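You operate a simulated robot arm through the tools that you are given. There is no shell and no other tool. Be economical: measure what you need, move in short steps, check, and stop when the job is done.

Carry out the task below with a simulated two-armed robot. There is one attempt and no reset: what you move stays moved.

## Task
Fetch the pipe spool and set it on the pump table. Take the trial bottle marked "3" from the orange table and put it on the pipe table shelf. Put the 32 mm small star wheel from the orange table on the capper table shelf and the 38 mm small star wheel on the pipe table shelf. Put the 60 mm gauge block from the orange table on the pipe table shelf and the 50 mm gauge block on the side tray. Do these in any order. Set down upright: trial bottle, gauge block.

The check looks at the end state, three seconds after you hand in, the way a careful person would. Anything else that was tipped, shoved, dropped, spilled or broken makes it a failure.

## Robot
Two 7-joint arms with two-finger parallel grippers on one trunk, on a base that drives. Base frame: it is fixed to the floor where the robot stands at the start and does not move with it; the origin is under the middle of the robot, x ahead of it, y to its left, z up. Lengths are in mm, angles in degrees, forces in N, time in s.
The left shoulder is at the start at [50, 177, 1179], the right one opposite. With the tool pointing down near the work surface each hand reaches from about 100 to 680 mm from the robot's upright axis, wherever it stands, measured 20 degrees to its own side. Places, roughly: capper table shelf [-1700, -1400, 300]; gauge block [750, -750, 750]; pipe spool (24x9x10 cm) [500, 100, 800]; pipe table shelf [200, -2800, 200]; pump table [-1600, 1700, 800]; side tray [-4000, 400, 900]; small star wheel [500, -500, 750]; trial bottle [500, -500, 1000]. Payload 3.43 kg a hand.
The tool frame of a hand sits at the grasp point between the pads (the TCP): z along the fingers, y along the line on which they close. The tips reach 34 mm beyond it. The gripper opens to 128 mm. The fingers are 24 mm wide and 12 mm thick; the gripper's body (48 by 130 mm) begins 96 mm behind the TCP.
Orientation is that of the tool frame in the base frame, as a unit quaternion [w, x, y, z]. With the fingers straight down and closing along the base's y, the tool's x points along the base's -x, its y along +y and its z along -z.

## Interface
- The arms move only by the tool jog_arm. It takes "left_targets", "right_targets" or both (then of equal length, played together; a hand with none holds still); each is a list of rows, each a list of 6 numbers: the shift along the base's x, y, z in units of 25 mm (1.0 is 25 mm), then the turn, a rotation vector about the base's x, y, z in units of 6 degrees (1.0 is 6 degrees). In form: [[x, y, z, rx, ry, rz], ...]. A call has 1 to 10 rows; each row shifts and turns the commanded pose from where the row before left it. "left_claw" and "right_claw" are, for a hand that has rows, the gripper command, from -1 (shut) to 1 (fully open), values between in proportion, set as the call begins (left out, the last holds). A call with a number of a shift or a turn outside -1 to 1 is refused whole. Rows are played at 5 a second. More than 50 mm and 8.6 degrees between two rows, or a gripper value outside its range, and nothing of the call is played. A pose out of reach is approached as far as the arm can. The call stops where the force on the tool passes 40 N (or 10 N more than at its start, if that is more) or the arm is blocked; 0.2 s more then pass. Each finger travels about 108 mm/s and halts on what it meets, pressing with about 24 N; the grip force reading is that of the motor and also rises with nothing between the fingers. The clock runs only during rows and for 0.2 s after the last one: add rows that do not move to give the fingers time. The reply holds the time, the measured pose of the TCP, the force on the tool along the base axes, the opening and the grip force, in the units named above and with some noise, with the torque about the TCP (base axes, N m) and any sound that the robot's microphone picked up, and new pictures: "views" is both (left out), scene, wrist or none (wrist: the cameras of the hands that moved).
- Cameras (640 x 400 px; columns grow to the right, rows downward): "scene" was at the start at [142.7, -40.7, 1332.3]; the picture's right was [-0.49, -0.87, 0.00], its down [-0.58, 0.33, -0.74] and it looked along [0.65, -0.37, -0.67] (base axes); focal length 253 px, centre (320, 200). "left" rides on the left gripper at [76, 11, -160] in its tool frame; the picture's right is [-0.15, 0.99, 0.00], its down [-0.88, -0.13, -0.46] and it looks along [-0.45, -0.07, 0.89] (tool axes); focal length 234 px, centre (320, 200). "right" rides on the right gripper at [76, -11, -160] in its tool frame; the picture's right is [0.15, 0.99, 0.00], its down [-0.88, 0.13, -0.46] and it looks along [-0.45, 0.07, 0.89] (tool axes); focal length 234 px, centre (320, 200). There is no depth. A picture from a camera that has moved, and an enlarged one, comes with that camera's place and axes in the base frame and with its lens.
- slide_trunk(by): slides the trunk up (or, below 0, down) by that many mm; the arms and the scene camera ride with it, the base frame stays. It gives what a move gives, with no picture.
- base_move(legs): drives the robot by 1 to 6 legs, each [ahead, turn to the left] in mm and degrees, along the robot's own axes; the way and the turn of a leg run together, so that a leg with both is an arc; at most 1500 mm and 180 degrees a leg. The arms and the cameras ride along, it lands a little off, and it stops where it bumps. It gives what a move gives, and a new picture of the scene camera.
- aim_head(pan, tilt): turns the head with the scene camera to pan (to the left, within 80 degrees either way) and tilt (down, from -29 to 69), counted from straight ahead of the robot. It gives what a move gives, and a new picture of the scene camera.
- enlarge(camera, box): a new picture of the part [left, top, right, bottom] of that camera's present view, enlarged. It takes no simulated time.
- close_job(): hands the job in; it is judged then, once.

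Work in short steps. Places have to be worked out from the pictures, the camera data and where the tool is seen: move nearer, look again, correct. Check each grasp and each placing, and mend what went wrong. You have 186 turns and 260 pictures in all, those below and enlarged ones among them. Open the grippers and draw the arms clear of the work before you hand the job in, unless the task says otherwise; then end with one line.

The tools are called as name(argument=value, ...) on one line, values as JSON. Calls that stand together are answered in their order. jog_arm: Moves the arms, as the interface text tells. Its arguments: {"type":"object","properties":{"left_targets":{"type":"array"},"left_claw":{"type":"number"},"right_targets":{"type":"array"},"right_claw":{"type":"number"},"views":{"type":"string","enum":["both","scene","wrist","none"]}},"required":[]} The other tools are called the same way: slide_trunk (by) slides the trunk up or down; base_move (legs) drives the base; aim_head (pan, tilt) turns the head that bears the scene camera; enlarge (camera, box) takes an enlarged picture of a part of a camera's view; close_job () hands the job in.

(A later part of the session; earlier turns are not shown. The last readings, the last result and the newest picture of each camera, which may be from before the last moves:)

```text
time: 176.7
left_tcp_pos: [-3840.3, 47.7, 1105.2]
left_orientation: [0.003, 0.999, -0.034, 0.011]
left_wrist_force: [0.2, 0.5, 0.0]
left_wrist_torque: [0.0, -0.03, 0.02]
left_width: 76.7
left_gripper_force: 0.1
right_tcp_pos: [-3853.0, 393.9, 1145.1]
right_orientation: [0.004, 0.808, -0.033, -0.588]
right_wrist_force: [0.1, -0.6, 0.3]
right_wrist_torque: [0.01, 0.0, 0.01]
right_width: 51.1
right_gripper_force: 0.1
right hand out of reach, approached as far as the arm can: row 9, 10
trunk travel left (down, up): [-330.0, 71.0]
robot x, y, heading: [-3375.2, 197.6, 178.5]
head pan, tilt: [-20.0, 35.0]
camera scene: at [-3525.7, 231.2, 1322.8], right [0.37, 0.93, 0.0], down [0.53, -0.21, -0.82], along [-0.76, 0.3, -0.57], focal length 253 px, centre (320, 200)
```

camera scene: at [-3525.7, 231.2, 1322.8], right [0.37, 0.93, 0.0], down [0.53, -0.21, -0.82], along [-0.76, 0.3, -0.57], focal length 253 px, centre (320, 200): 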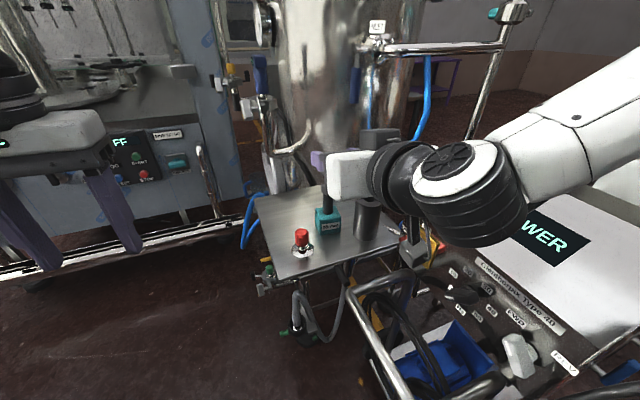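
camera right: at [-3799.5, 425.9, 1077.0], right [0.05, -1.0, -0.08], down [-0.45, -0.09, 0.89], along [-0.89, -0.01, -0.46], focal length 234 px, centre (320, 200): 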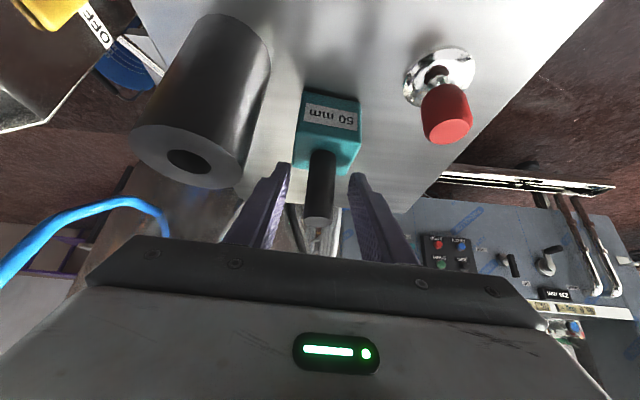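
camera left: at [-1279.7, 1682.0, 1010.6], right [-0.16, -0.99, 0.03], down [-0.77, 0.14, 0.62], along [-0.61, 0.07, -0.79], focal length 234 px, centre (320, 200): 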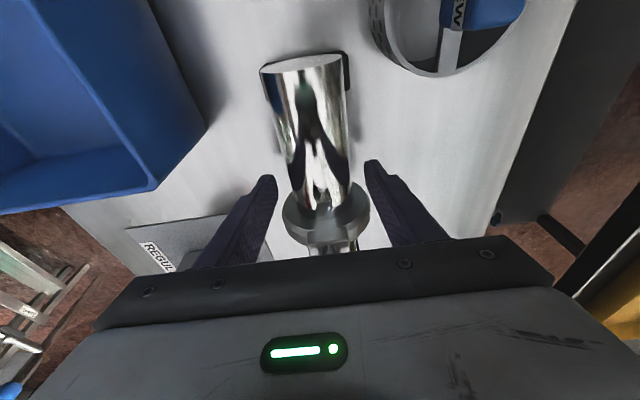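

I tilted the wrong way because of the reversed heading. I'll tilt back to vertical.

jog_arm(right_targets=[[0.3, 0, 0.3, 0, -1, 0], [0.3, 0, 0.3, 0, -1, 0], [0.3, 0, 0, 0, -1, 0], [0.3, 0, 0, 0, -1, 0], [0.3, 0, 0, 0, -1, 0], [0.3, 0, 0, 0, -1, 0], [0.3, 0, 0, 0, -1, 0], [0.3, 0, 0, 0, -1, 0], [0.3, 0, 0, 0, -1, 0], [0.3, 0, 0, 0, -1, 0]], views="none")

jog_arm(right_targets=[[0, 0, 0, 0, -1, 0], [0, 0, 0, 0, -1, 0], [0, 0, 0, 0, 0, 0]], views="scene")

```text
time: 178.9
left_tcp_pos: [-3840.4, 47.1, 1106.9]
left_orientation: [0.003, 0.999, -0.035, 0.011]
left_wrist_force: [0.1, 1.2, 0.1]
left_wrist_torque: [0.01, -0.04, 0.02]
left_width: 76.9
left_gripper_force: 0.1
right_tcp_pos: [-3778.0, 393.3, 1159.1]
right_orientation: [-0.014, 0.994, -0.03, -0.102]
right_wrist_force: [0.7, 1.1, -0.3]
right_wrist_torque: [-0.02, 0.0, 0.0]
right_width: 51.1
right_gripper_force: 0.1
trunk travel left (down, up): [-330.0, 71.0]
robot x, y, heading: [-3374.9, 195.1, 178.4]
head pan, tilt: [-20.0, 35.0]
```

```text
time: 179.7
left_tcp_pos: [-3841.1, 48.2, 1107.2]
left_orientation: [0.003, 0.999, -0.035, 0.011]
left_wrist_force: [-0.2, -0.4, 1.1]
left_wrist_torque: [-0.01, -0.02, 0.0]
left_width: 76.8
left_gripper_force: 0.1
right_tcp_pos: [-3777.9, 393.0, 1159.7]
right_orientation: [-0.018, 0.999, -0.029, 0.002]
right_wrist_force: [0.3, -0.2, 0.3]
right_wrist_torque: [-0.02, 0.01, -0.01]
right_width: 51.4
right_gripper_force: 0.1
trunk travel left (down, up): [-330.0, 71.0]
robot x, y, heading: [-3374.6, 198.2, 178.1]
head pan, tilt: [-20.0, 35.0]
camera scene: at [-3525.0, 231.0, 1323.0], right [0.37, 0.93, 0.0], down [0.53, -0.21, -0.82], along [-0.76, 0.3, -0.57], focal length 253 px, centre (320, 200)
```

scene: 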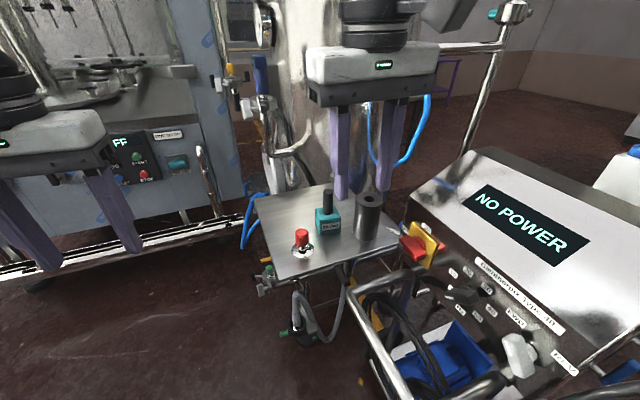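

The 50 mm block stands on the tray. Next I'll return to the orange table via the south side, which also lets me survey the capper table.

base_move(legs=[[-500, 0], [0, 90], [500, 0], [0, 70]])

aim_head(pan=0, tilt=15)

```text
time: 185.9
left_tcp_pos: [-2784.2, -294.5, 1102.7]
left_orientation: [-0.004, 0.776, 0.631, 0.017]
left_wrist_force: [-1.2, -1.3, -0.2]
left_wrist_torque: [0.01, 0.0, 0.01]
left_width: 76.8
left_gripper_force: 0.0
right_tcp_pos: [-3111.5, -199.7, 1157.2]
right_orientation: [-0.012, 0.763, 0.646, -0.01]
right_wrist_force: [-0.8, -0.2, -0.2]
right_wrist_torque: [0.05, -0.01, 0.0]
right_width: 51.3
right_gripper_force: 0.0
trunk travel left (down, up): [-330.0, 71.0]
robot x, y, heading: [-2868.8, 183.2, -98.2]
head pan, tilt: [-20.0, 35.0]
stopped in leg 2: the robot was blocked; the commanded pose is now the measured one
camera scene: at [-2924.6, 35.6, 1322.6], right [-0.88, 0.47, 0.0], down [0.28, 0.51, -0.82], along [-0.39, -0.72, -0.58], focal length 253 px, centre (320, 200)
```

scene: 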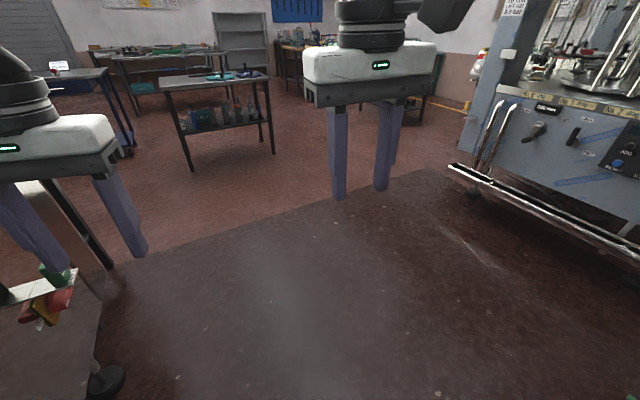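

```text
time: 186.8
left_tcp_pos: [-2783.7, -294.3, 1101.4]
left_orientation: [-0.004, 0.774, 0.633, 0.018]
left_wrist_force: [0.4, 0.0, -0.5]
left_wrist_torque: [0.04, -0.02, 0.0]
left_width: 76.8
left_gripper_force: 0.1
right_tcp_pos: [-3112.4, -199.0, 1157.8]
right_orientation: [-0.012, 0.763, 0.646, -0.009]
right_wrist_force: [0.0, -0.4, 0.1]
right_wrist_torque: [0.0, 0.03, 0.02]
right_width: 51.2
right_gripper_force: 0.1
trunk travel left (down, up): [-330.0, 71.0]
robot x, y, heading: [-2868.2, 186.9, -98.4]
head pan, tilt: [0.0, 15.0]
camera scene: at [-2896.8, 19.9, 1354.3], right [-0.99, 0.14, -0.01], down [0.04, 0.26, -0.96], along [-0.14, -0.96, -0.26], focal length 253 px, centre (320, 200)
```

scene: 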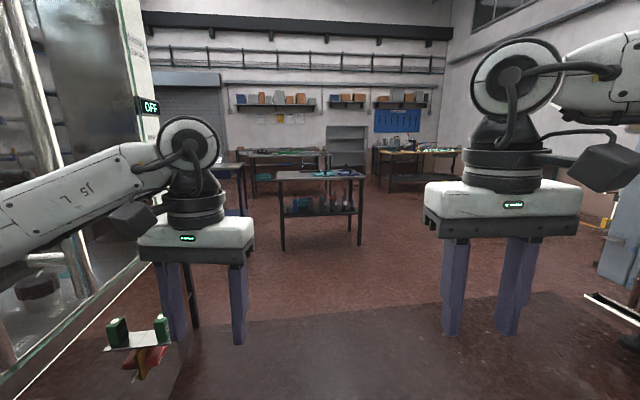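

The left elbow touched the machine guard while turning. I'll turn away to the right, move further out, then continue south before turning east.

base_move(legs=[[0, -22], [500, 0], [0, 30], [850, 0], [0, 60]])

aim_head(pan=0, tilt=18)

```text
time: 199.0
left_tcp_pos: [-2645.3, -1187.9, 1103.0]
left_orientation: [-0.012, 0.294, 0.956, 0.009]
left_wrist_force: [-0.3, 0.6, 0.8]
left_wrist_torque: [0.02, -0.01, 0.02]
left_width: 76.9
left_gripper_force: 0.1
right_tcp_pos: [-2860.1, -1454.8, 1159.9]
right_orientation: [-0.004, 0.278, 0.96, -0.017]
right_wrist_force: [0.1, -0.2, 0.0]
right_wrist_torque: [0.01, 0.02, 0.0]
right_width: 51.0
right_gripper_force: 0.1
trunk travel left (down, up): [-330.0, 71.0]
robot x, y, heading: [-3117.1, -1083.1, -30.9]
head pan, tilt: [0.0, 15.0]
camera scene: at [-2978.7, -1168.9, 1354.9], right [-0.51, -0.86, 0.0], down [-0.22, 0.13, -0.97], along [0.83, -0.5, -0.26], focal length 253 px, centre (320, 200)
```

scene: 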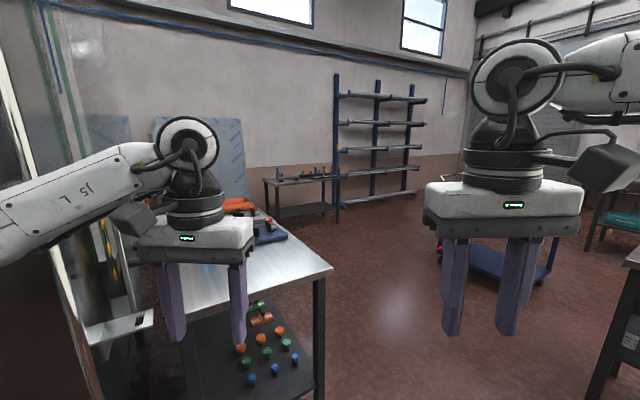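

```text
time: 199.7
left_tcp_pos: [-2645.2, -1188.1, 1103.5]
left_orientation: [-0.012, 0.294, 0.956, 0.01]
left_wrist_force: [-0.2, 0.2, 0.8]
left_wrist_torque: [0.03, -0.01, 0.0]
left_width: 76.8
left_gripper_force: 0.0
right_tcp_pos: [-2861.1, -1454.8, 1159.9]
right_orientation: [-0.004, 0.279, 0.96, -0.017]
right_wrist_force: [0.0, 0.3, -1.2]
right_wrist_torque: [0.01, 0.02, 0.03]
right_width: 51.3
right_gripper_force: 0.1
trunk travel left (down, up): [-330.0, 71.0]
robot x, y, heading: [-3119.3, -1084.3, -31.0]
head pan, tilt: [0.0, 18.0]
camera scene: at [-2979.0, -1169.1, 1350.0], right [-0.51, -0.86, 0.0], down [-0.26, 0.16, -0.95], along [0.82, -0.49, -0.31], focal length 253 px, centre (320, 200)
```

scene: 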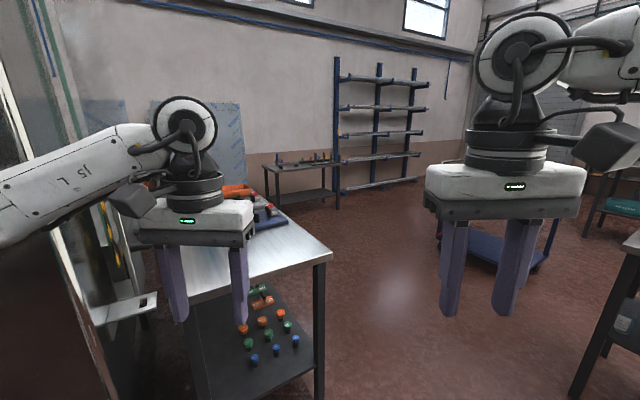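

The capper table (west edge x≈-2170, south edge y≈-1660) has caps on its shelf, and the pipe table is further east. I'll drive around the south of the capper table and then east.

base_move(legs=[[0, -23], [1320, 0], [0, 54], [1300, 0]])

aim_head(pan=45, tilt=30)

aim_head(pan=-25, tilt=20)

```text
time: 215.9
left_tcp_pos: [-622.8, -1925.8, 1102.9]
left_orientation: [-0.013, 0.014, 1.0, 0.005]
left_wrist_force: [0.3, -0.6, 0.2]
left_wrist_torque: [0.03, 0.01, 0.02]
left_width: 76.8
left_gripper_force: 0.1
right_tcp_pos: [-660.8, -2265.1, 1158.5]
right_orientation: [-0.001, -0.003, 1.0, -0.017]
right_wrist_force: [-0.6, 0.9, 0.1]
right_wrist_torque: [-0.02, 0.01, 0.04]
right_width: 51.1
right_gripper_force: 0.0
trunk travel left (down, up): [-330.0, 71.0]
robot x, y, heading: [-1079.2, -2092.1, 1.8]
head pan, tilt: [0.0, 18.0]
camera scene: at [-913.8, -2089.7, 1350.0], right [0.03, -1.0, 0.0], down [-0.31, -0.01, -0.95], along [0.95, 0.03, -0.31], focal length 253 px, centre (320, 200)
```

scene: 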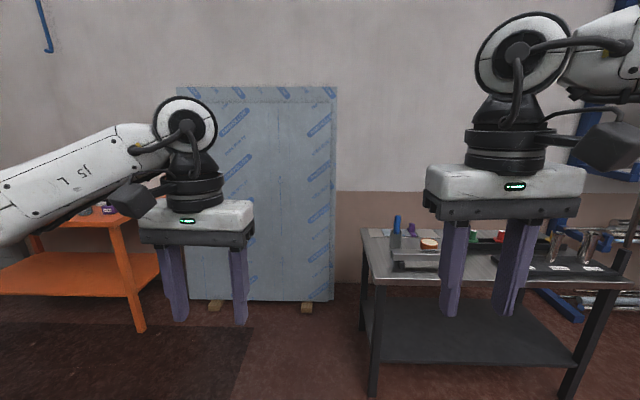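

```text
time: 217.0
left_tcp_pos: [-623.6, -1926.2, 1101.8]
left_orientation: [-0.013, 0.015, 1.0, 0.006]
left_wrist_force: [0.6, -0.5, 0.7]
left_wrist_torque: [0.03, 0.02, -0.03]
left_width: 76.8
left_gripper_force: 0.1
right_tcp_pos: [-661.7, -2265.7, 1159.5]
right_orientation: [-0.001, -0.002, 1.0, -0.018]
right_wrist_force: [0.2, 0.8, -0.3]
right_wrist_torque: [0.01, 0.0, -0.04]
right_width: 51.1
right_gripper_force: 0.1
trunk travel left (down, up): [-330.0, 71.0]
robot x, y, heading: [-1076.0, -2093.8, 1.9]
head pan, tilt: [45.0, 30.0]
camera scene: at [-945.2, -2026.7, 1330.7], right [0.73, -0.69, 0.0], down [-0.34, -0.36, -0.87], along [0.59, 0.63, -0.5], focal length 253 px, centre (320, 200)
```

scene: 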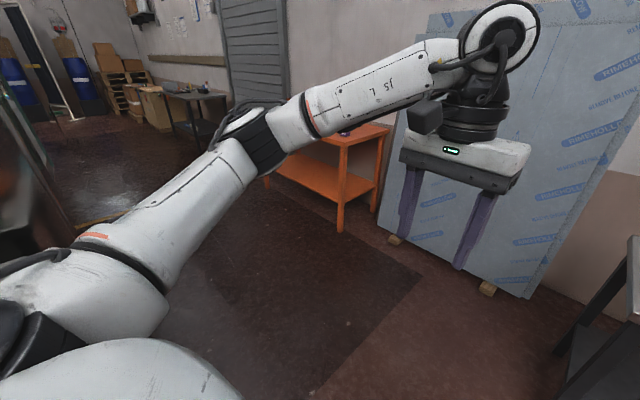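

```text
time: 218.4
left_tcp_pos: [-623.0, -1925.9, 1102.7]
left_orientation: [-0.013, 0.014, 1.0, 0.005]
left_wrist_force: [-0.2, -0.3, 0.5]
left_wrist_torque: [0.0, 0.0, 0.01]
left_width: 76.8
left_gripper_force: 0.0
right_tcp_pos: [-661.5, -2265.9, 1159.9]
right_orientation: [0.001, -0.002, 1.0, -0.017]
right_wrist_force: [0.1, 0.0, -0.2]
right_wrist_torque: [0.02, 0.0, 0.01]
right_width: 51.0
right_gripper_force: 0.1
trunk travel left (down, up): [-330.0, 71.0]
robot x, y, heading: [-1079.6, -2094.9, 1.4]
head pan, tilt: [-25.0, 20.0]
camera scene: at [-921.8, -2129.3, 1346.8], right [-0.4, -0.92, 0.0], down [-0.31, 0.14, -0.94], along [0.86, -0.37, -0.34], focal length 253 px, centre (320, 200)
```

scene: 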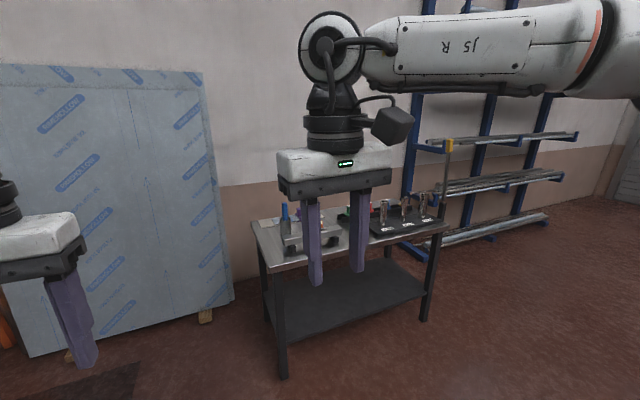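

The pipe table's shelf (z≈204, front edge x≈25, y -2318…-3272) is empty and open at the front. I'll return to the orange table for the 60 mm block (right hand) and bottle 3 (left hand).

base_move(legs=[[0, 52.3], [800, 0], [800, 0], [0, -53.5]])

aim_head(pan=0, tilt=38)

```text
time: 231.2
left_tcp_pos: [342.0, -684.7, 1103.1]
left_orientation: [-0.014, 0.041, 0.999, 0.005]
left_wrist_force: [0.1, 0.5, 0.9]
left_wrist_torque: [0.01, -0.01, -0.04]
left_width: 76.8
left_gripper_force: 0.0
right_tcp_pos: [286.9, -1021.9, 1160.0]
right_orientation: [0.0, 0.023, 1.0, -0.016]
right_wrist_force: [-0.5, 0.1, 0.6]
right_wrist_torque: [-0.02, -0.01, -0.05]
right_width: 51.4
right_gripper_force: 0.1
trunk travel left (down, up): [-330.0, 71.0]
robot x, y, heading: [-123.0, -826.9, -1.3]
head pan, tilt: [-25.0, 20.0]
camera scene: at [33.4, -872.3, 1346.8], right [-0.44, -0.9, 0.0], down [-0.31, 0.15, -0.94], along [0.84, -0.42, -0.34], focal length 253 px, centre (320, 200)
```

scene: 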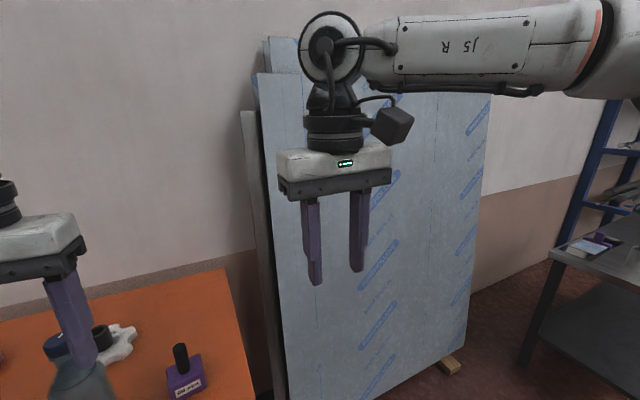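

```text
time: 232.1
left_tcp_pos: [343.1, -684.1, 1102.8]
left_orientation: [-0.014, 0.04, 0.999, 0.006]
left_wrist_force: [1.6, -0.6, -0.5]
left_wrist_torque: [0.0, -0.05, 0.0]
left_width: 77.0
left_gripper_force: 0.0
right_tcp_pos: [286.0, -1022.7, 1159.8]
right_orientation: [0.0, 0.023, 1.0, -0.017]
right_wrist_force: [-0.1, 0.3, -0.6]
right_wrist_torque: [0.01, -0.04, -0.04]
right_width: 51.2
right_gripper_force: 0.0
trunk travel left (down, up): [-330.0, 71.0]
robot x, y, heading: [-119.7, -827.0, -1.3]
head pan, tilt: [0.0, 38.0]
camera scene: at [36.3, -832.9, 1318.4], right [-0.02, -1.0, 0.0], down [-0.62, 0.01, -0.79], along [0.79, -0.02, -0.62], focal length 253 px, centre (320, 200)
```

scene: 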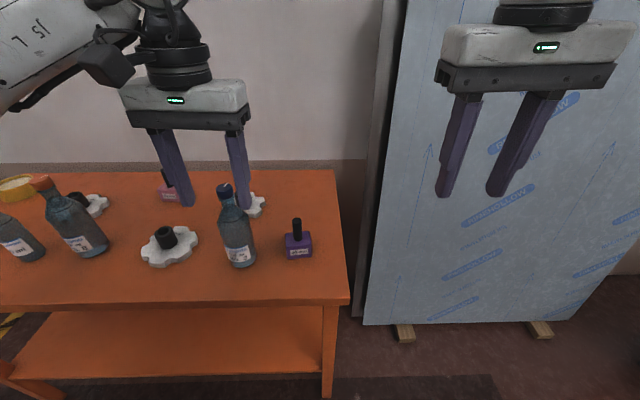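

Refined positions: 60 mm block ≈(480,-789), bottle 3 ≈(440,-647). I'll shift the base by (+70,+127) so each hand faces its object.

base_move(legs=[[0, 61], [148, 0], [0, -59.5]])

aim_head(pan=-5, tilt=45)

```text
time: 238.9
left_tcp_pos: [419.3, -567.0, 1103.0]
left_orientation: [-0.013, 0.05, 0.999, 0.005]
left_wrist_force: [-0.3, 0.3, 0.9]
left_wrist_torque: [0.02, -0.02, -0.01]
left_width: 76.9
left_gripper_force: 0.2
right_tcp_pos: [356.9, -904.9, 1159.4]
right_orientation: [0.0, 0.033, 0.999, -0.017]
right_wrist_force: [-0.3, 0.2, -0.6]
right_wrist_torque: [-0.02, 0.01, 0.03]
right_width: 51.0
right_gripper_force: 0.1
trunk travel left (down, up): [-330.0, 71.0]
robot x, y, heading: [-47.2, -706.6, -2.3]
head pan, tilt: [0.0, 38.0]
camera scene: at [110.3, -710.1, 1318.4], right [-0.04, -1.0, 0.0], down [-0.61, 0.03, -0.79], along [0.79, -0.03, -0.62], focal length 253 px, centre (320, 200)
```

scene: 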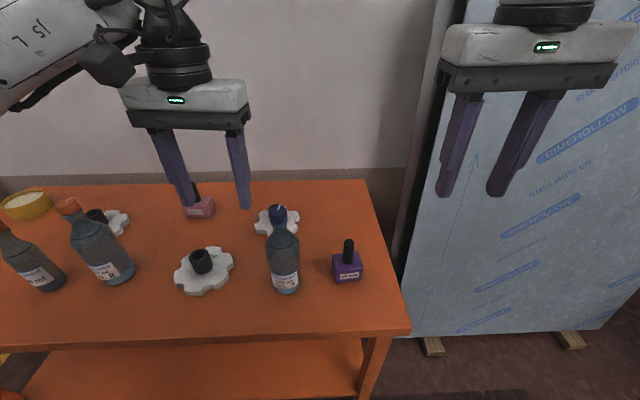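

```text
time: 239.6
left_tcp_pos: [419.1, -568.0, 1102.4]
left_orientation: [-0.014, 0.05, 0.999, 0.006]
left_wrist_force: [0.2, 0.6, 0.0]
left_wrist_torque: [-0.02, -0.02, 0.03]
left_width: 77.1
left_gripper_force: 0.1
right_tcp_pos: [357.1, -904.3, 1159.6]
right_orientation: [0.001, 0.033, 0.999, -0.018]
right_wrist_force: [0.1, 0.7, 0.4]
right_wrist_torque: [-0.01, -0.03, -0.02]
right_width: 51.2
right_gripper_force: 0.1
trunk travel left (down, up): [-330.0, 71.0]
robot x, y, heading: [-42.8, -703.3, -2.3]
head pan, tilt: [-5.0, 45.0]
camera scene: at [104.8, -716.8, 1308.1], right [-0.13, -0.99, 0.0], down [-0.7, 0.09, -0.71], along [0.7, -0.09, -0.71], focal length 253 px, centre (320, 200)
```

scene: 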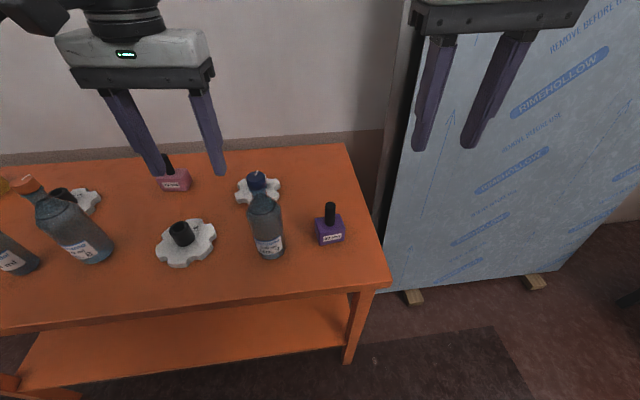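

I'll tilt the right hand 60° forward while moving it over the 60 mm block's handle, with the gripper partly open.

jog_arm(right_targets=[[0.45, 0.47, -0.6, 0, -1, 0], [0.45, 0.47, -0.6, 0, -1, 0], [0.45, 0.47, -0.6, 0, -1, 0], [0.45, 0.47, -0.6, 0, -1, 0], [0.45, 0.47, -0.6, 0, -1, 0], [0.45, 0.47, -0.6, 0, -1, 0], [0.45, 0.47, -0.6, 0, -1, 0], [0.45, 0.47, -0.6, 0, -1, 0], [0.45, 0.47, -0.6, 0, -1, 0], [0.45, 0.47, -0.6, 0, -1, 0]], right_claw=0.3)

```text
time: 241.8
left_tcp_pos: [419.5, -566.6, 1102.8]
left_orientation: [-0.014, 0.05, 0.999, 0.006]
left_wrist_force: [0.3, 0.4, 0.3]
left_wrist_torque: [0.01, 0.02, 0.0]
left_width: 76.9
left_gripper_force: 0.1
right_tcp_pos: [464.9, -840.0, 1036.4]
right_orientation: [0.499, 0.037, 0.866, 0.003]
right_wrist_force: [0.6, 0.4, 1.4]
right_wrist_torque: [0.02, -0.01, 0.02]
right_width: 83.2
right_gripper_force: 0.2
right hand out of reach, approached as far as the arm can: row 7, 8, 9, 10
trunk travel left (down, up): [-330.0, 71.0]
robot x, y, heading: [-49.4, -702.9, -2.3]
head pan, tilt: [-5.0, 45.0]
camera scene: at [104.9, -716.9, 1308.1], right [-0.13, -0.99, 0.0], down [-0.7, 0.09, -0.71], along [0.7, -0.09, -0.71], focal length 253 px, centre (320, 200)
camera right: at [287.7, -841.0, 1051.5], right [-0.01, 1.0, -0.09], down [0.05, 0.09, 0.99], along [1.0, 0.01, -0.05], focal length 234 px, centre (320, 200)
```

scene: 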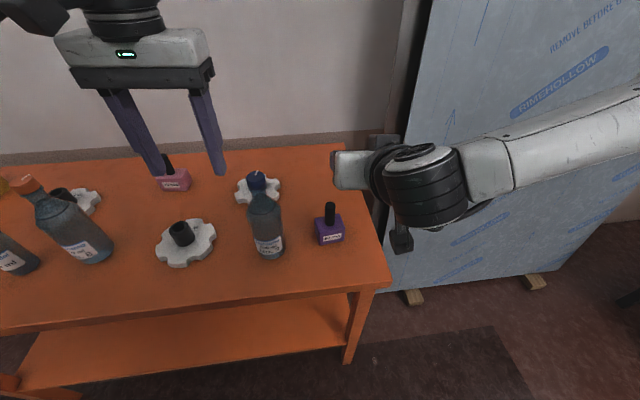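
right: 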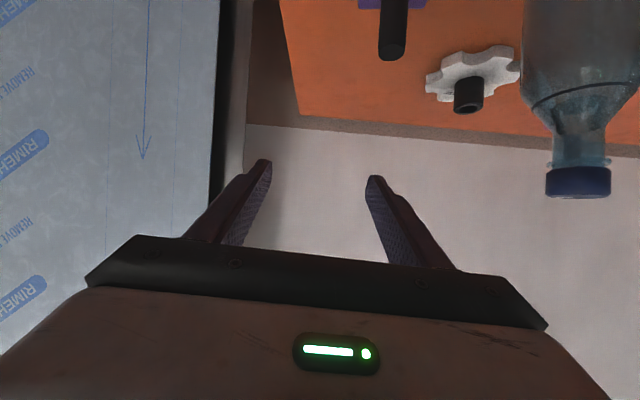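

The arm is too folded at this distance. I'll back the base up 100 mm and move the hand out again.

base_move(legs=[[-100, 0]])

jog_arm(right_targets=[[0.7, 0.4, -0.3, 0, 0, 0], [0.7, 0.4, -0.3, 0, 0, 0], [0.7, 0.4, -0.3, 0, 0, 0], [0.7, 0.4, -0.3, 0, 0, 0], [0.7, 0.4, -0.3, 0, 0, 0], [0.6, 0.2, -0.3, 0, 0, 0], [0, 0, 0, 0, 0, 0]])

```text
time: 242.9
left_tcp_pos: [318.9, -564.7, 1103.2]
left_orientation: [-0.014, 0.051, 0.999, 0.007]
left_wrist_force: [-1.1, 0.3, 0.5]
left_wrist_torque: [0.0, -0.02, -0.03]
left_width: 76.8
left_gripper_force: 0.2
right_tcp_pos: [363.2, -836.3, 1036.1]
right_orientation: [0.5, 0.038, 0.865, 0.002]
right_wrist_force: [0.2, 0.1, -0.2]
right_wrist_torque: [-0.01, 0.0, 0.04]
right_width: 83.2
right_gripper_force: 0.1
trunk travel left (down, up): [-330.0, 71.0]
robot x, y, heading: [-146.8, -703.2, -2.7]
head pan, tilt: [-5.0, 45.0]
camera scene: at [3.5, -712.7, 1308.3], right [-0.13, -0.99, 0.0], down [-0.7, 0.09, -0.71], along [0.7, -0.09, -0.71], focal length 253 px, centre (320, 200)
```

scene: 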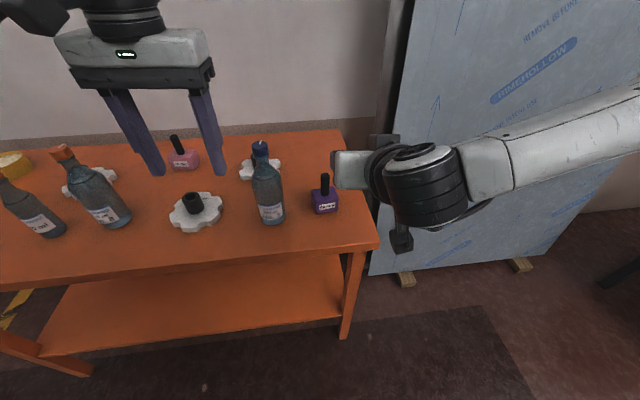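

```text
time: 244.5
left_tcp_pos: [320.3, -562.6, 1103.3]
left_orientation: [-0.014, 0.051, 0.999, 0.006]
left_wrist_force: [-0.5, -0.5, -0.3]
left_wrist_torque: [0.0, -0.01, 0.0]
left_width: 77.0
left_gripper_force: 0.1
right_tcp_pos: [442.1, -859.1, 1024.7]
right_orientation: [0.499, 0.037, 0.866, 0.002]
right_wrist_force: [0.6, 0.2, 0.0]
right_wrist_torque: [-0.01, 0.02, 0.0]
right_width: 83.0
right_gripper_force: 0.0
right hand out of reach, approached as far as the arm can: row 1, 2, 3, 4, 5, 6
trunk travel left (down, up): [-330.0, 71.0]
robot x, y, heading: [-146.5, -702.5, -2.6]
head pan, tilt: [-5.0, 45.0]
camera scene: at [4.4, -712.8, 1308.1], right [-0.13, -0.99, 0.0], down [-0.7, 0.09, -0.71], along [0.7, -0.09, -0.71], focal length 253 px, centre (320, 200)
camera right: at [266.4, -860.3, 1040.4], right [-0.01, 1.0, -0.09], down [0.05, 0.09, 0.99], along [1.0, 0.01, -0.05], focal length 234 px, centre (320, 200)
```

scene: 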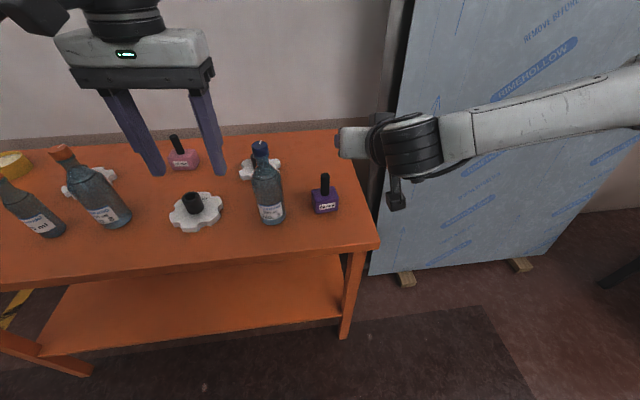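
right: 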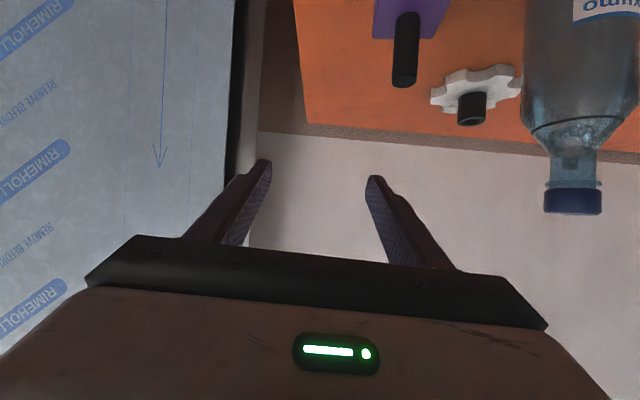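

The 60° tilt constrains the wrist here. I'll reduce the tilt to 42°, which is still enough for the shelf, and continue to the handle.

jog_arm(right_targets=[[0, 0.2, 0, 0, 1, 0], [0, 0.4, 0, 0, 1, 0], [0, 0.6, 0, 0, 1, 0], [0.2, 0.6, -0.2, 0, 0, 0], [0.2, 0.6, -0.2, 0, 0, 0], [0.2, 0.5, -0.2, 0, 0, 0], [0.2, 0, -0.4, 0, 0, 0], [0.2, 0, -0.4, 0, 0, 0], [0, 0, 0, 0, 0, 0]])

```text
time: 246.5
left_tcp_pos: [320.3, -563.9, 1102.8]
left_orientation: [-0.014, 0.05, 0.999, 0.005]
left_wrist_force: [-0.7, 0.7, 0.4]
left_wrist_torque: [0.01, -0.02, 0.0]
left_width: 76.6
left_gripper_force: 0.1
right_tcp_pos: [434.2, -861.9, 1009.5]
right_orientation: [0.359, 0.036, 0.933, -0.004]
right_wrist_force: [-0.4, 0.2, -0.6]
right_wrist_torque: [0.02, -0.02, 0.01]
right_width: 83.2
right_gripper_force: 0.0
right hand out of reach, approached as far as the arm can: row 2, 3, 4, 5, 6, 7, 8
trunk travel left (down, up): [-330.0, 71.0]
robot x, y, heading: [-145.7, -700.3, -2.6]
head pan, tilt: [-5.0, 45.0]
camera scene: at [4.4, -712.8, 1308.1], right [-0.13, -0.99, 0.0], down [-0.7, 0.09, -0.71], along [0.7, -0.09, -0.71], focal length 253 px, centre (320, 200)
camera right: at [271.5, -863.4, 1078.6], right [-0.04, 1.0, -0.08], down [0.36, 0.09, 0.93], along [0.93, 0.01, -0.36], focal length 234 px, centre (320, 200)
```

scene: 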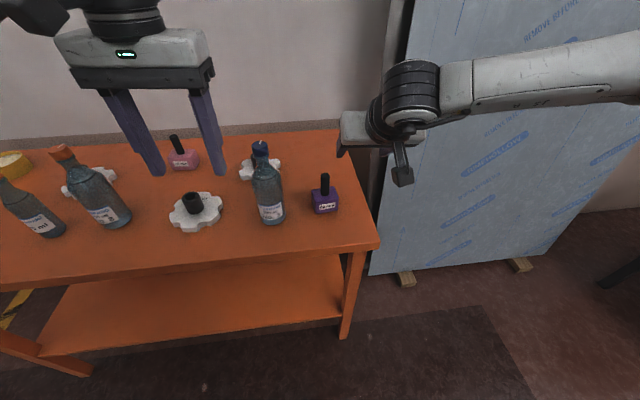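
right: 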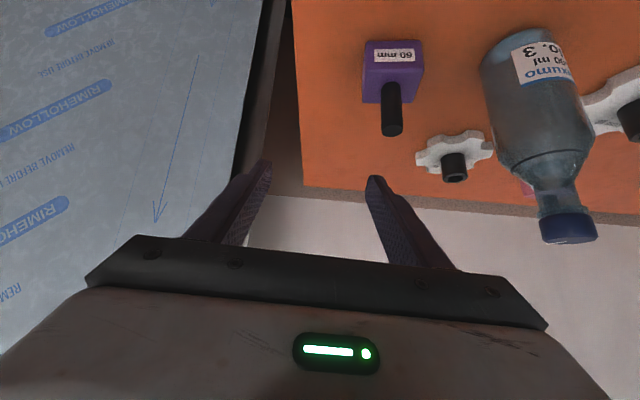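

The arm is now simply stretched; with the smaller tilt I should be closer. Moving the base forward 100 mm and continuing.

jog_arm(right_targets=[[-1, 0, 0, 0, 0, 0], [-1, 0, 0, 0, 0, 0], [-1, 0, 0, 0, 0, 0]], views="none")

base_move(legs=[[100, 2]])

jog_arm(right_targets=[[0.1, 1, 0, 0, 0, 0], [0.1, 1, 0, 0, 0, 0], [0.1, 1, 0, 0, 0, 0], [0, 0, 0, 0, 0, 0]], views="both")

```text
time: 247.3
left_tcp_pos: [319.2, -563.8, 1102.5]
left_orientation: [-0.014, 0.05, 0.999, 0.006]
left_wrist_force: [-0.3, -0.1, 0.4]
left_wrist_torque: [0.0, -0.02, 0.01]
left_width: 76.9
left_gripper_force: 0.0
right_tcp_pos: [359.6, -859.3, 1009.3]
right_orientation: [0.359, 0.037, 0.933, -0.004]
right_wrist_force: [-0.1, 0.2, 0.3]
right_wrist_torque: [-0.03, -0.04, 0.01]
right_width: 83.2
right_gripper_force: 0.1
trunk travel left (down, up): [-330.0, 71.0]
robot x, y, heading: [-149.2, -699.0, -2.5]
head pan, tilt: [-5.0, 45.0]
```

```text
time: 248.5
left_tcp_pos: [417.3, -552.3, 1102.4]
left_orientation: [-0.014, 0.035, 0.999, 0.005]
left_wrist_force: [0.9, -1.3, -0.2]
left_wrist_torque: [-0.02, 0.04, 0.01]
left_width: 76.8
left_gripper_force: 0.1
right_tcp_pos: [466.5, -846.6, 1008.1]
right_orientation: [0.358, 0.024, 0.933, 0.0]
right_wrist_force: [-0.3, -0.5, 0.2]
right_wrist_torque: [0.02, 0.01, 0.01]
right_width: 83.3
right_gripper_force: 0.0
trunk travel left (down, up): [-330.0, 71.0]
robot x, y, heading: [-46.3, -700.5, -0.7]
head pan, tilt: [-5.0, 45.0]
camera scene: at [107.1, -711.1, 1307.9], right [-0.1, -0.99, 0.0], down [-0.7, 0.07, -0.71], along [0.7, -0.07, -0.71], focal length 253 px, centre (320, 200)
```

scene: 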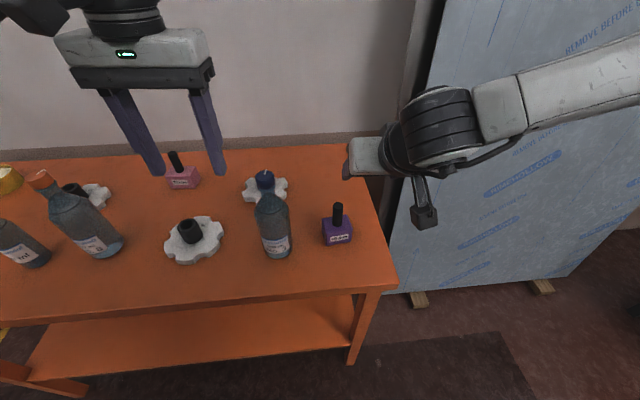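

```text
time: 249.5
left_tcp_pos: [416.6, -553.2, 1103.2]
left_orientation: [-0.014, 0.035, 0.999, 0.006]
left_wrist_force: [-0.3, 1.7, 0.8]
left_wrist_torque: [-0.01, -0.01, 0.02]
left_width: 76.8
left_gripper_force: 0.1
right_tcp_pos: [462.9, -818.2, 1018.6]
right_orientation: [0.358, 0.023, 0.934, 0.002]
right_wrist_force: [0.2, -0.4, 1.1]
right_wrist_torque: [0.01, 0.01, 0.02]
right_width: 83.4
right_gripper_force: 0.1
right hand out of reach, approached as far as the arm can: row 2, 3
trunk travel left (down, up): [-330.0, 71.0]
robot x, y, heading: [-48.0, -704.9, -0.7]
head pan, tilt: [-5.0, 45.0]
camera scene: at [106.1, -711.1, 1308.1], right [-0.1, -0.99, 0.0], down [-0.7, 0.07, -0.71], along [0.7, -0.07, -0.71], focal length 253 px, centre (320, 200)
camera right: at [299.9, -824.1, 1088.2], right [-0.07, 0.99, -0.08], down [0.35, 0.1, 0.93], along [0.93, 0.04, -0.36], focal length 234 px, centre (320, 200)
```

scene: 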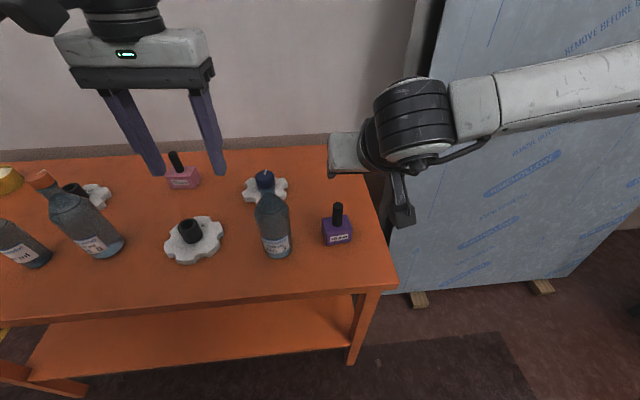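
right: 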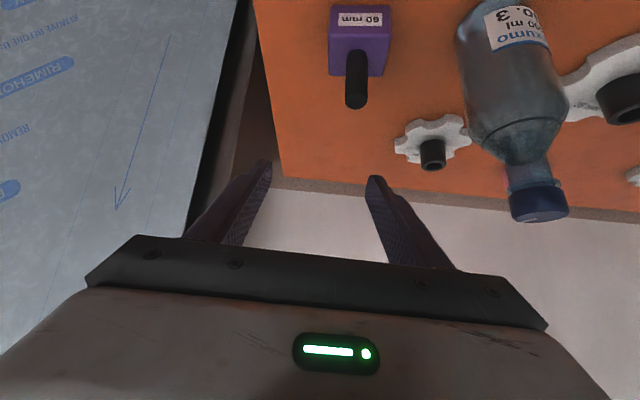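

The inward direction is the limit: the target should be straight ahead of the shoulder. I'll move the hand outward 75 mm, then turn the base 11° left so the block lies in the good zone.

jog_arm(right_targets=[[0, -1, 0, 0, 0, 0], [0, -1, 0, 0, 0, 0], [0, -1, 0, 0, 0, 0]], views="none")

base_move(legs=[[0, 11]])

jog_arm(right_targets=[[0, 0, -0.5, 0, 0, 0], [0, 0, -0.5, 0, 0, 0]], views="wrist")

```text
time: 250.3
left_tcp_pos: [415.8, -552.6, 1104.1]
left_orientation: [-0.014, 0.035, 0.999, 0.006]
left_wrist_force: [-0.3, 0.8, 0.8]
left_wrist_torque: [0.02, -0.04, -0.01]
left_width: 76.8
left_gripper_force: 0.0
right_tcp_pos: [462.4, -892.3, 1019.2]
right_orientation: [0.358, 0.024, 0.933, 0.001]
right_wrist_force: [-0.1, 0.5, 0.1]
right_wrist_torque: [-0.02, 0.0, 0.0]
right_width: 83.2
right_gripper_force: 0.1
trunk travel left (down, up): [-330.0, 71.0]
robot x, y, heading: [-43.7, -703.6, -0.8]
head pan, tilt: [-5.0, 45.0]
```

```text
time: 251.4
left_tcp_pos: [380.1, -467.4, 1102.7]
left_orientation: [-0.014, -0.06, 0.998, 0.004]
left_wrist_force: [-0.2, 0.1, -0.9]
left_wrist_torque: [-0.03, -0.02, -0.02]
left_width: 76.8
left_gripper_force: 0.0
right_tcp_pos: [489.0, -791.9, 1018.0]
right_orientation: [0.356, -0.066, 0.932, 0.034]
right_wrist_force: [-0.9, 1.0, 1.0]
right_wrist_torque: [-0.01, -0.01, -0.04]
right_width: 83.3
right_gripper_force: 0.0
trunk travel left (down, up): [-330.0, 71.0]
robot x, y, heading: [-43.9, -701.0, 10.1]
head pan, tilt: [-5.0, 45.0]
camera scene: at [105.1, -681.8, 1308.1], right [0.09, -1.0, 0.0], down [-0.7, -0.06, -0.71], along [0.7, 0.06, -0.71], focal length 253 px, centre (320, 200)
```

scene: 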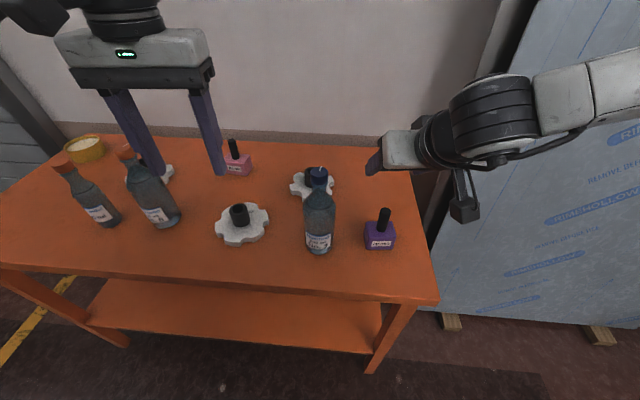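

```text
time: 252.0
left_tcp_pos: [380.3, -467.6, 1101.7]
left_orientation: [-0.015, -0.06, 0.998, 0.005]
left_wrist_force: [0.5, 1.0, 0.6]
left_wrist_torque: [-0.02, -0.01, -0.02]
left_width: 76.9
left_gripper_force: 0.0
right_tcp_pos: [490.4, -793.4, 993.7]
right_orientation: [0.355, -0.066, 0.932, 0.036]
right_wrist_force: [0.8, 1.0, 0.6]
right_wrist_torque: [0.02, 0.01, 0.01]
right_width: 83.3
right_gripper_force: 0.1
trunk travel left (down, up): [-330.0, 71.0]
robot x, y, heading: [-48.3, -700.8, 10.0]
head pan, tilt: [-5.0, 45.0]
camera right: at [330.7, -830.2, 1063.3], right [-0.25, 0.96, -0.08], down [0.33, 0.16, 0.93], along [0.91, 0.21, -0.36], focal length 234 px, centre (320, 200)
```

right: 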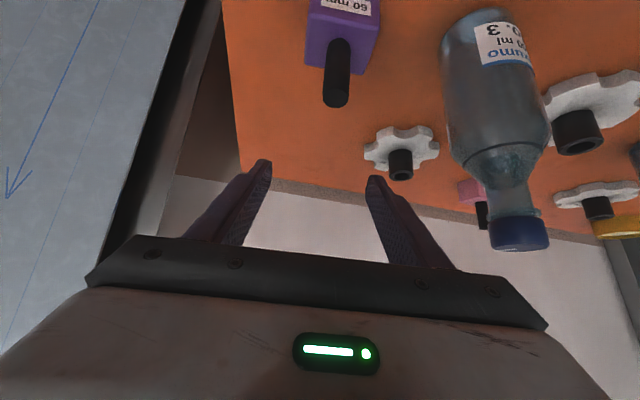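

The handle is at about (471,-793). Aligning x and lowering to z≈897.

jog_arm(right_targets=[[-0.4, 0, 0, 0, 0, 0], [-0.36, 0, -0.3, 0, 0, 0], [0, 0, -0.9, 0, 0, 0], [0, 0, -0.9, 0, 0, 0], [0, 0, -0.9, 0, 0, 0], [0, 0, -0.88, 0, 0, 0], [0, 0, 0, 0, 0, 0]], views="wrist")

```text
time: 253.6
left_tcp_pos: [380.0, -468.5, 1102.6]
left_orientation: [-0.014, -0.06, 0.998, 0.005]
left_wrist_force: [0.1, 0.3, 0.7]
left_wrist_torque: [0.0, -0.01, 0.01]
left_width: 76.8
left_gripper_force: 0.0
right_tcp_pos: [470.9, -794.6, 895.7]
right_orientation: [0.356, -0.066, 0.931, 0.035]
right_wrist_force: [0.7, -0.1, 0.6]
right_wrist_torque: [0.02, -0.04, 0.0]
right_width: 83.0
right_gripper_force: 0.1
trunk travel left (down, up): [-330.0, 71.0]
robot x, y, heading: [-43.7, -701.0, 10.0]
head pan, tilt: [-5.0, 45.0]
camera right: at [311.4, -831.1, 965.9], right [-0.25, 0.96, -0.08], down [0.33, 0.16, 0.93], along [0.91, 0.21, -0.36], focal length 234 px, centre (320, 200)
```

right: 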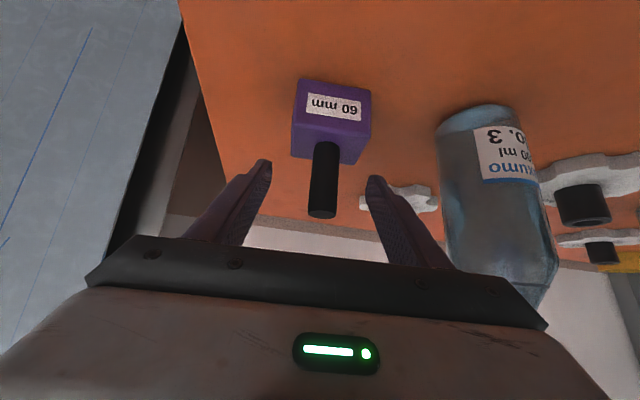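

Centred on the handle. Closing and lifting.

jog_arm(right_targets=[[0, 0, 0, 0, 0, 0], [0, 0, 0, 0, 0, 0], [0, 0, 0, 0, 0, 0], [0, 0, 0, 0, 0, 0], [0, 0, 0, 0, 0, 0]], right_claw=-1, views="none")

jog_arm(right_targets=[[0, 0, 0.5, 0, 0, 0], [0, 0, 1, 0, 0, 0], [0, 0, 1, 0, 0, 0], [-0.3, -0.3, 1, 0, 0, 0], [-0.5, -0.5, 1, 0, 0, 0], [-0.5, -0.7, 1, 0, 0, 0], [-0.5, -0.7, 1, 0, 0, 0], [-0.5, -0.7, 0, 0, 0, 0], [-0.5, -0.7, 0, 0, 0, 0], [0, 0, 0, 0, 0, 0]], views="both")

```text
time: 254.8
left_tcp_pos: [379.4, -467.8, 1103.0]
left_orientation: [-0.014, -0.06, 0.998, 0.004]
left_wrist_force: [0.0, 0.2, -0.9]
left_wrist_torque: [0.02, -0.01, -0.01]
left_width: 77.0
left_gripper_force: 0.1
right_tcp_pos: [471.6, -794.0, 897.1]
right_orientation: [0.357, -0.066, 0.931, 0.036]
right_wrist_force: [0.5, 1.3, 2.9]
right_wrist_torque: [-0.04, -0.07, 0.02]
right_width: 26.1
right_gripper_force: 24.4
trunk travel left (down, up): [-330.0, 71.0]
robot x, y, heading: [-45.1, -703.4, 10.1]
head pan, tilt: [-5.0, 45.0]
```

```text
time: 257.0
left_tcp_pos: [381.2, -469.2, 1102.0]
left_orientation: [-0.014, -0.06, 0.998, 0.005]
left_wrist_force: [0.2, -0.1, 0.6]
left_wrist_torque: [0.0, -0.01, 0.01]
left_width: 76.8
left_gripper_force: 0.0
right_tcp_pos: [413.1, -883.0, 1065.0]
right_orientation: [0.354, -0.066, 0.932, 0.035]
right_wrist_force: [0.1, -1.3, -2.3]
right_wrist_torque: [0.03, 0.04, -0.01]
right_width: 26.4
right_gripper_force: 23.4
right hand out of reach, approached as far as the arm can: row 9
trunk travel left (down, up): [-330.0, 71.0]
robot x, y, heading: [-45.8, -704.1, 10.0]
head pan, tilt: [-5.0, 45.0]
camera scene: at [105.4, -682.2, 1308.0], right [0.09, -1.0, 0.0], down [-0.7, -0.06, -0.71], along [0.7, 0.06, -0.71], focal length 253 px, centre (320, 200)
camera right: at [253.7, -919.1, 1134.4], right [-0.25, 0.96, -0.08], down [0.33, 0.16, 0.93], along [0.91, 0.21, -0.36], focal length 234 px, centre (320, 200)
```

scene: 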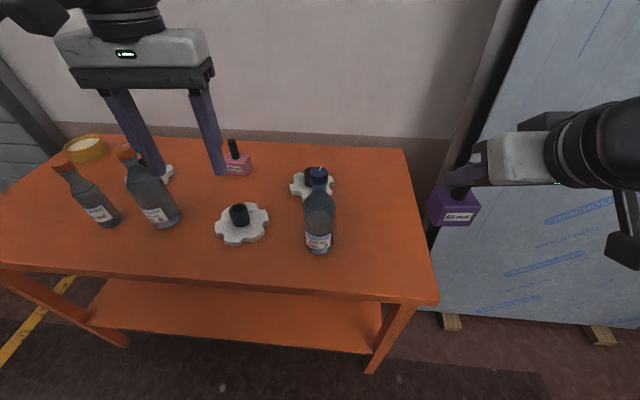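
right: 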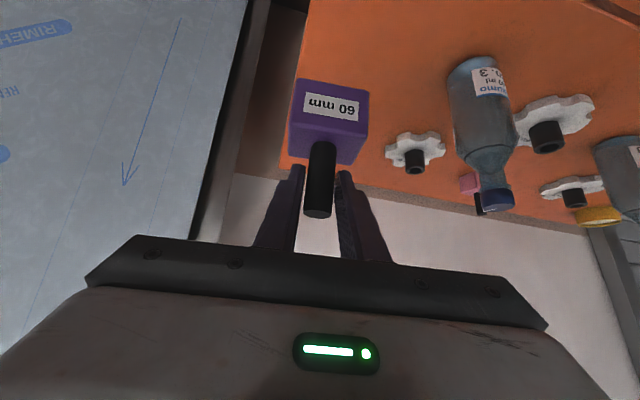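

60 mm block is held (TCP is 97 mm above its base). Now the bottle: I'll raise and retract the left hand, turn the base 23° right so the bottle lies ahead of the left shoulder, and look.

jog_arm(left_targets=[[-1, 0, 0.7, 0, 0, 0], [-1, 0, 0.7, 0, 0, 0], [-1, 0, 0.7, 0, 0, 0], [-0.6, 0, 0, 0, 0, 0]], left_claw=1, views="none")

base_move(legs=[[0, -23]])

```text
time: 258.0
left_tcp_pos: [290.6, -469.0, 1156.8]
left_orientation: [-0.015, -0.06, 0.998, 0.004]
left_wrist_force: [-0.1, 0.1, -0.5]
left_wrist_torque: [0.02, -0.01, 0.02]
left_width: 127.8
left_gripper_force: 0.1
right_tcp_pos: [413.3, -881.6, 1064.7]
right_orientation: [0.355, -0.065, 0.932, 0.034]
right_wrist_force: [-0.1, 0.3, -2.3]
right_wrist_torque: [0.0, 0.04, 0.04]
right_width: 26.5
right_gripper_force: 24.4
trunk travel left (down, up): [-330.0, 71.0]
robot x, y, heading: [-46.1, -700.7, 10.1]
head pan, tilt: [-5.0, 45.0]
```

```text
time: 259.6
left_tcp_pos: [354.8, -622.1, 1155.5]
left_orientation: [-0.013, 0.143, 0.99, 0.007]
left_wrist_force: [0.8, -1.1, -0.9]
left_wrist_torque: [0.02, 0.02, -0.01]
left_width: 127.9
left_gripper_force: 0.0
right_tcp_pos: [304.5, -1048.9, 1064.7]
right_orientation: [0.354, 0.125, 0.926, -0.039]
right_wrist_force: [0.5, -0.6, -1.8]
right_wrist_torque: [0.0, 0.01, 0.0]
right_width: 26.2
right_gripper_force: 23.9
trunk travel left (down, up): [-330.0, 71.0]
robot x, y, heading: [-48.4, -699.0, -13.2]
head pan, tilt: [-5.0, 45.0]
camera scene: at [100.7, -743.8, 1308.1], right [-0.31, -0.95, 0.0], down [-0.67, 0.22, -0.71], along [0.67, -0.22, -0.71], focal length 253 px, centre (320, 200)
```

scene: 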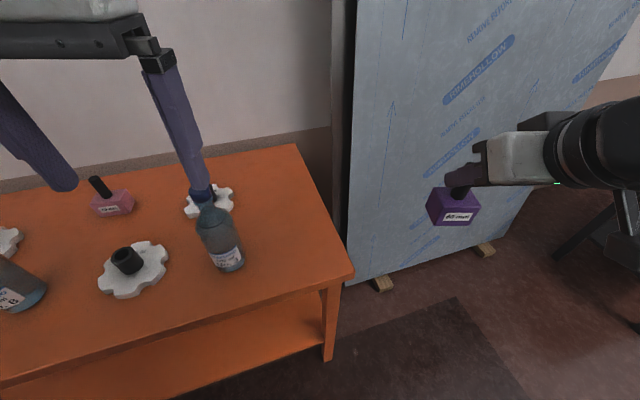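

Tilting the left hand 42° about its closing axis while moving to a staging point in front of the bottle.

jog_arm(left_targets=[[-0.4, 0.1, -0.5, -0.284, -0.959, 0], [-0.4, 0.1, -0.7, -0.284, -0.959, 0], [-0.4, 0.1, -0.9, -0.284, -0.959, 0], [-0.4, 0.1, -0.9, -0.284, -0.959, 0], [-0.4, 0.1, -0.9, -0.284, -0.959, 0], [-0.4, 0.1, -0.9, -0.284, -0.959, 0], [-0.2, 0.1, -0.9, -0.284, -0.959, 0], [0, 0, -0.5, 0, 0, 0], [0, 0, 0, 0, 0, 0]])

```text
time: 261.6
left_tcp_pos: [362.3, -667.7, 1050.4]
left_orientation: [0.341, 0.133, 0.93, -0.044]
left_wrist_force: [0.1, 0.7, 0.2]
left_wrist_torque: [0.0, 0.01, 0.02]
left_width: 128.2
left_gripper_force: 0.0
left hand out of reach, approached as far as the arm can: row 5, 6, 7, 8
right_tcp_pos: [304.7, -1048.6, 1065.2]
right_orientation: [0.354, 0.124, 0.926, -0.038]
right_wrist_force: [0.8, 0.7, -2.4]
right_wrist_torque: [-0.01, -0.02, 0.01]
right_width: 26.3
right_gripper_force: 23.6
trunk travel left (down, up): [-330.0, 71.0]
robot x, y, heading: [-42.8, -705.4, -13.2]
head pan, tilt: [-5.0, 45.0]
camera scene: at [100.8, -743.6, 1308.1], right [-0.31, -0.95, 0.0], down [-0.67, 0.22, -0.71], along [0.67, -0.22, -0.71], focal length 253 px, centre (320, 200)
camera left: at [211.0, -614.1, 1123.9], right [0.38, 0.92, 0.1], down [0.33, -0.24, 0.92], along [0.87, -0.31, -0.39], focal length 234 px, centre (320, 200)
```

scene: 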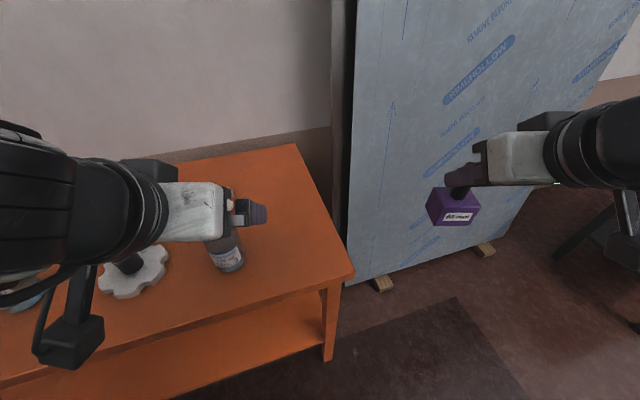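
left: 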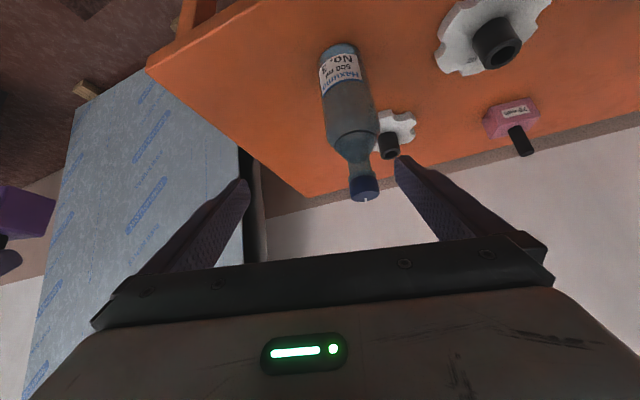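

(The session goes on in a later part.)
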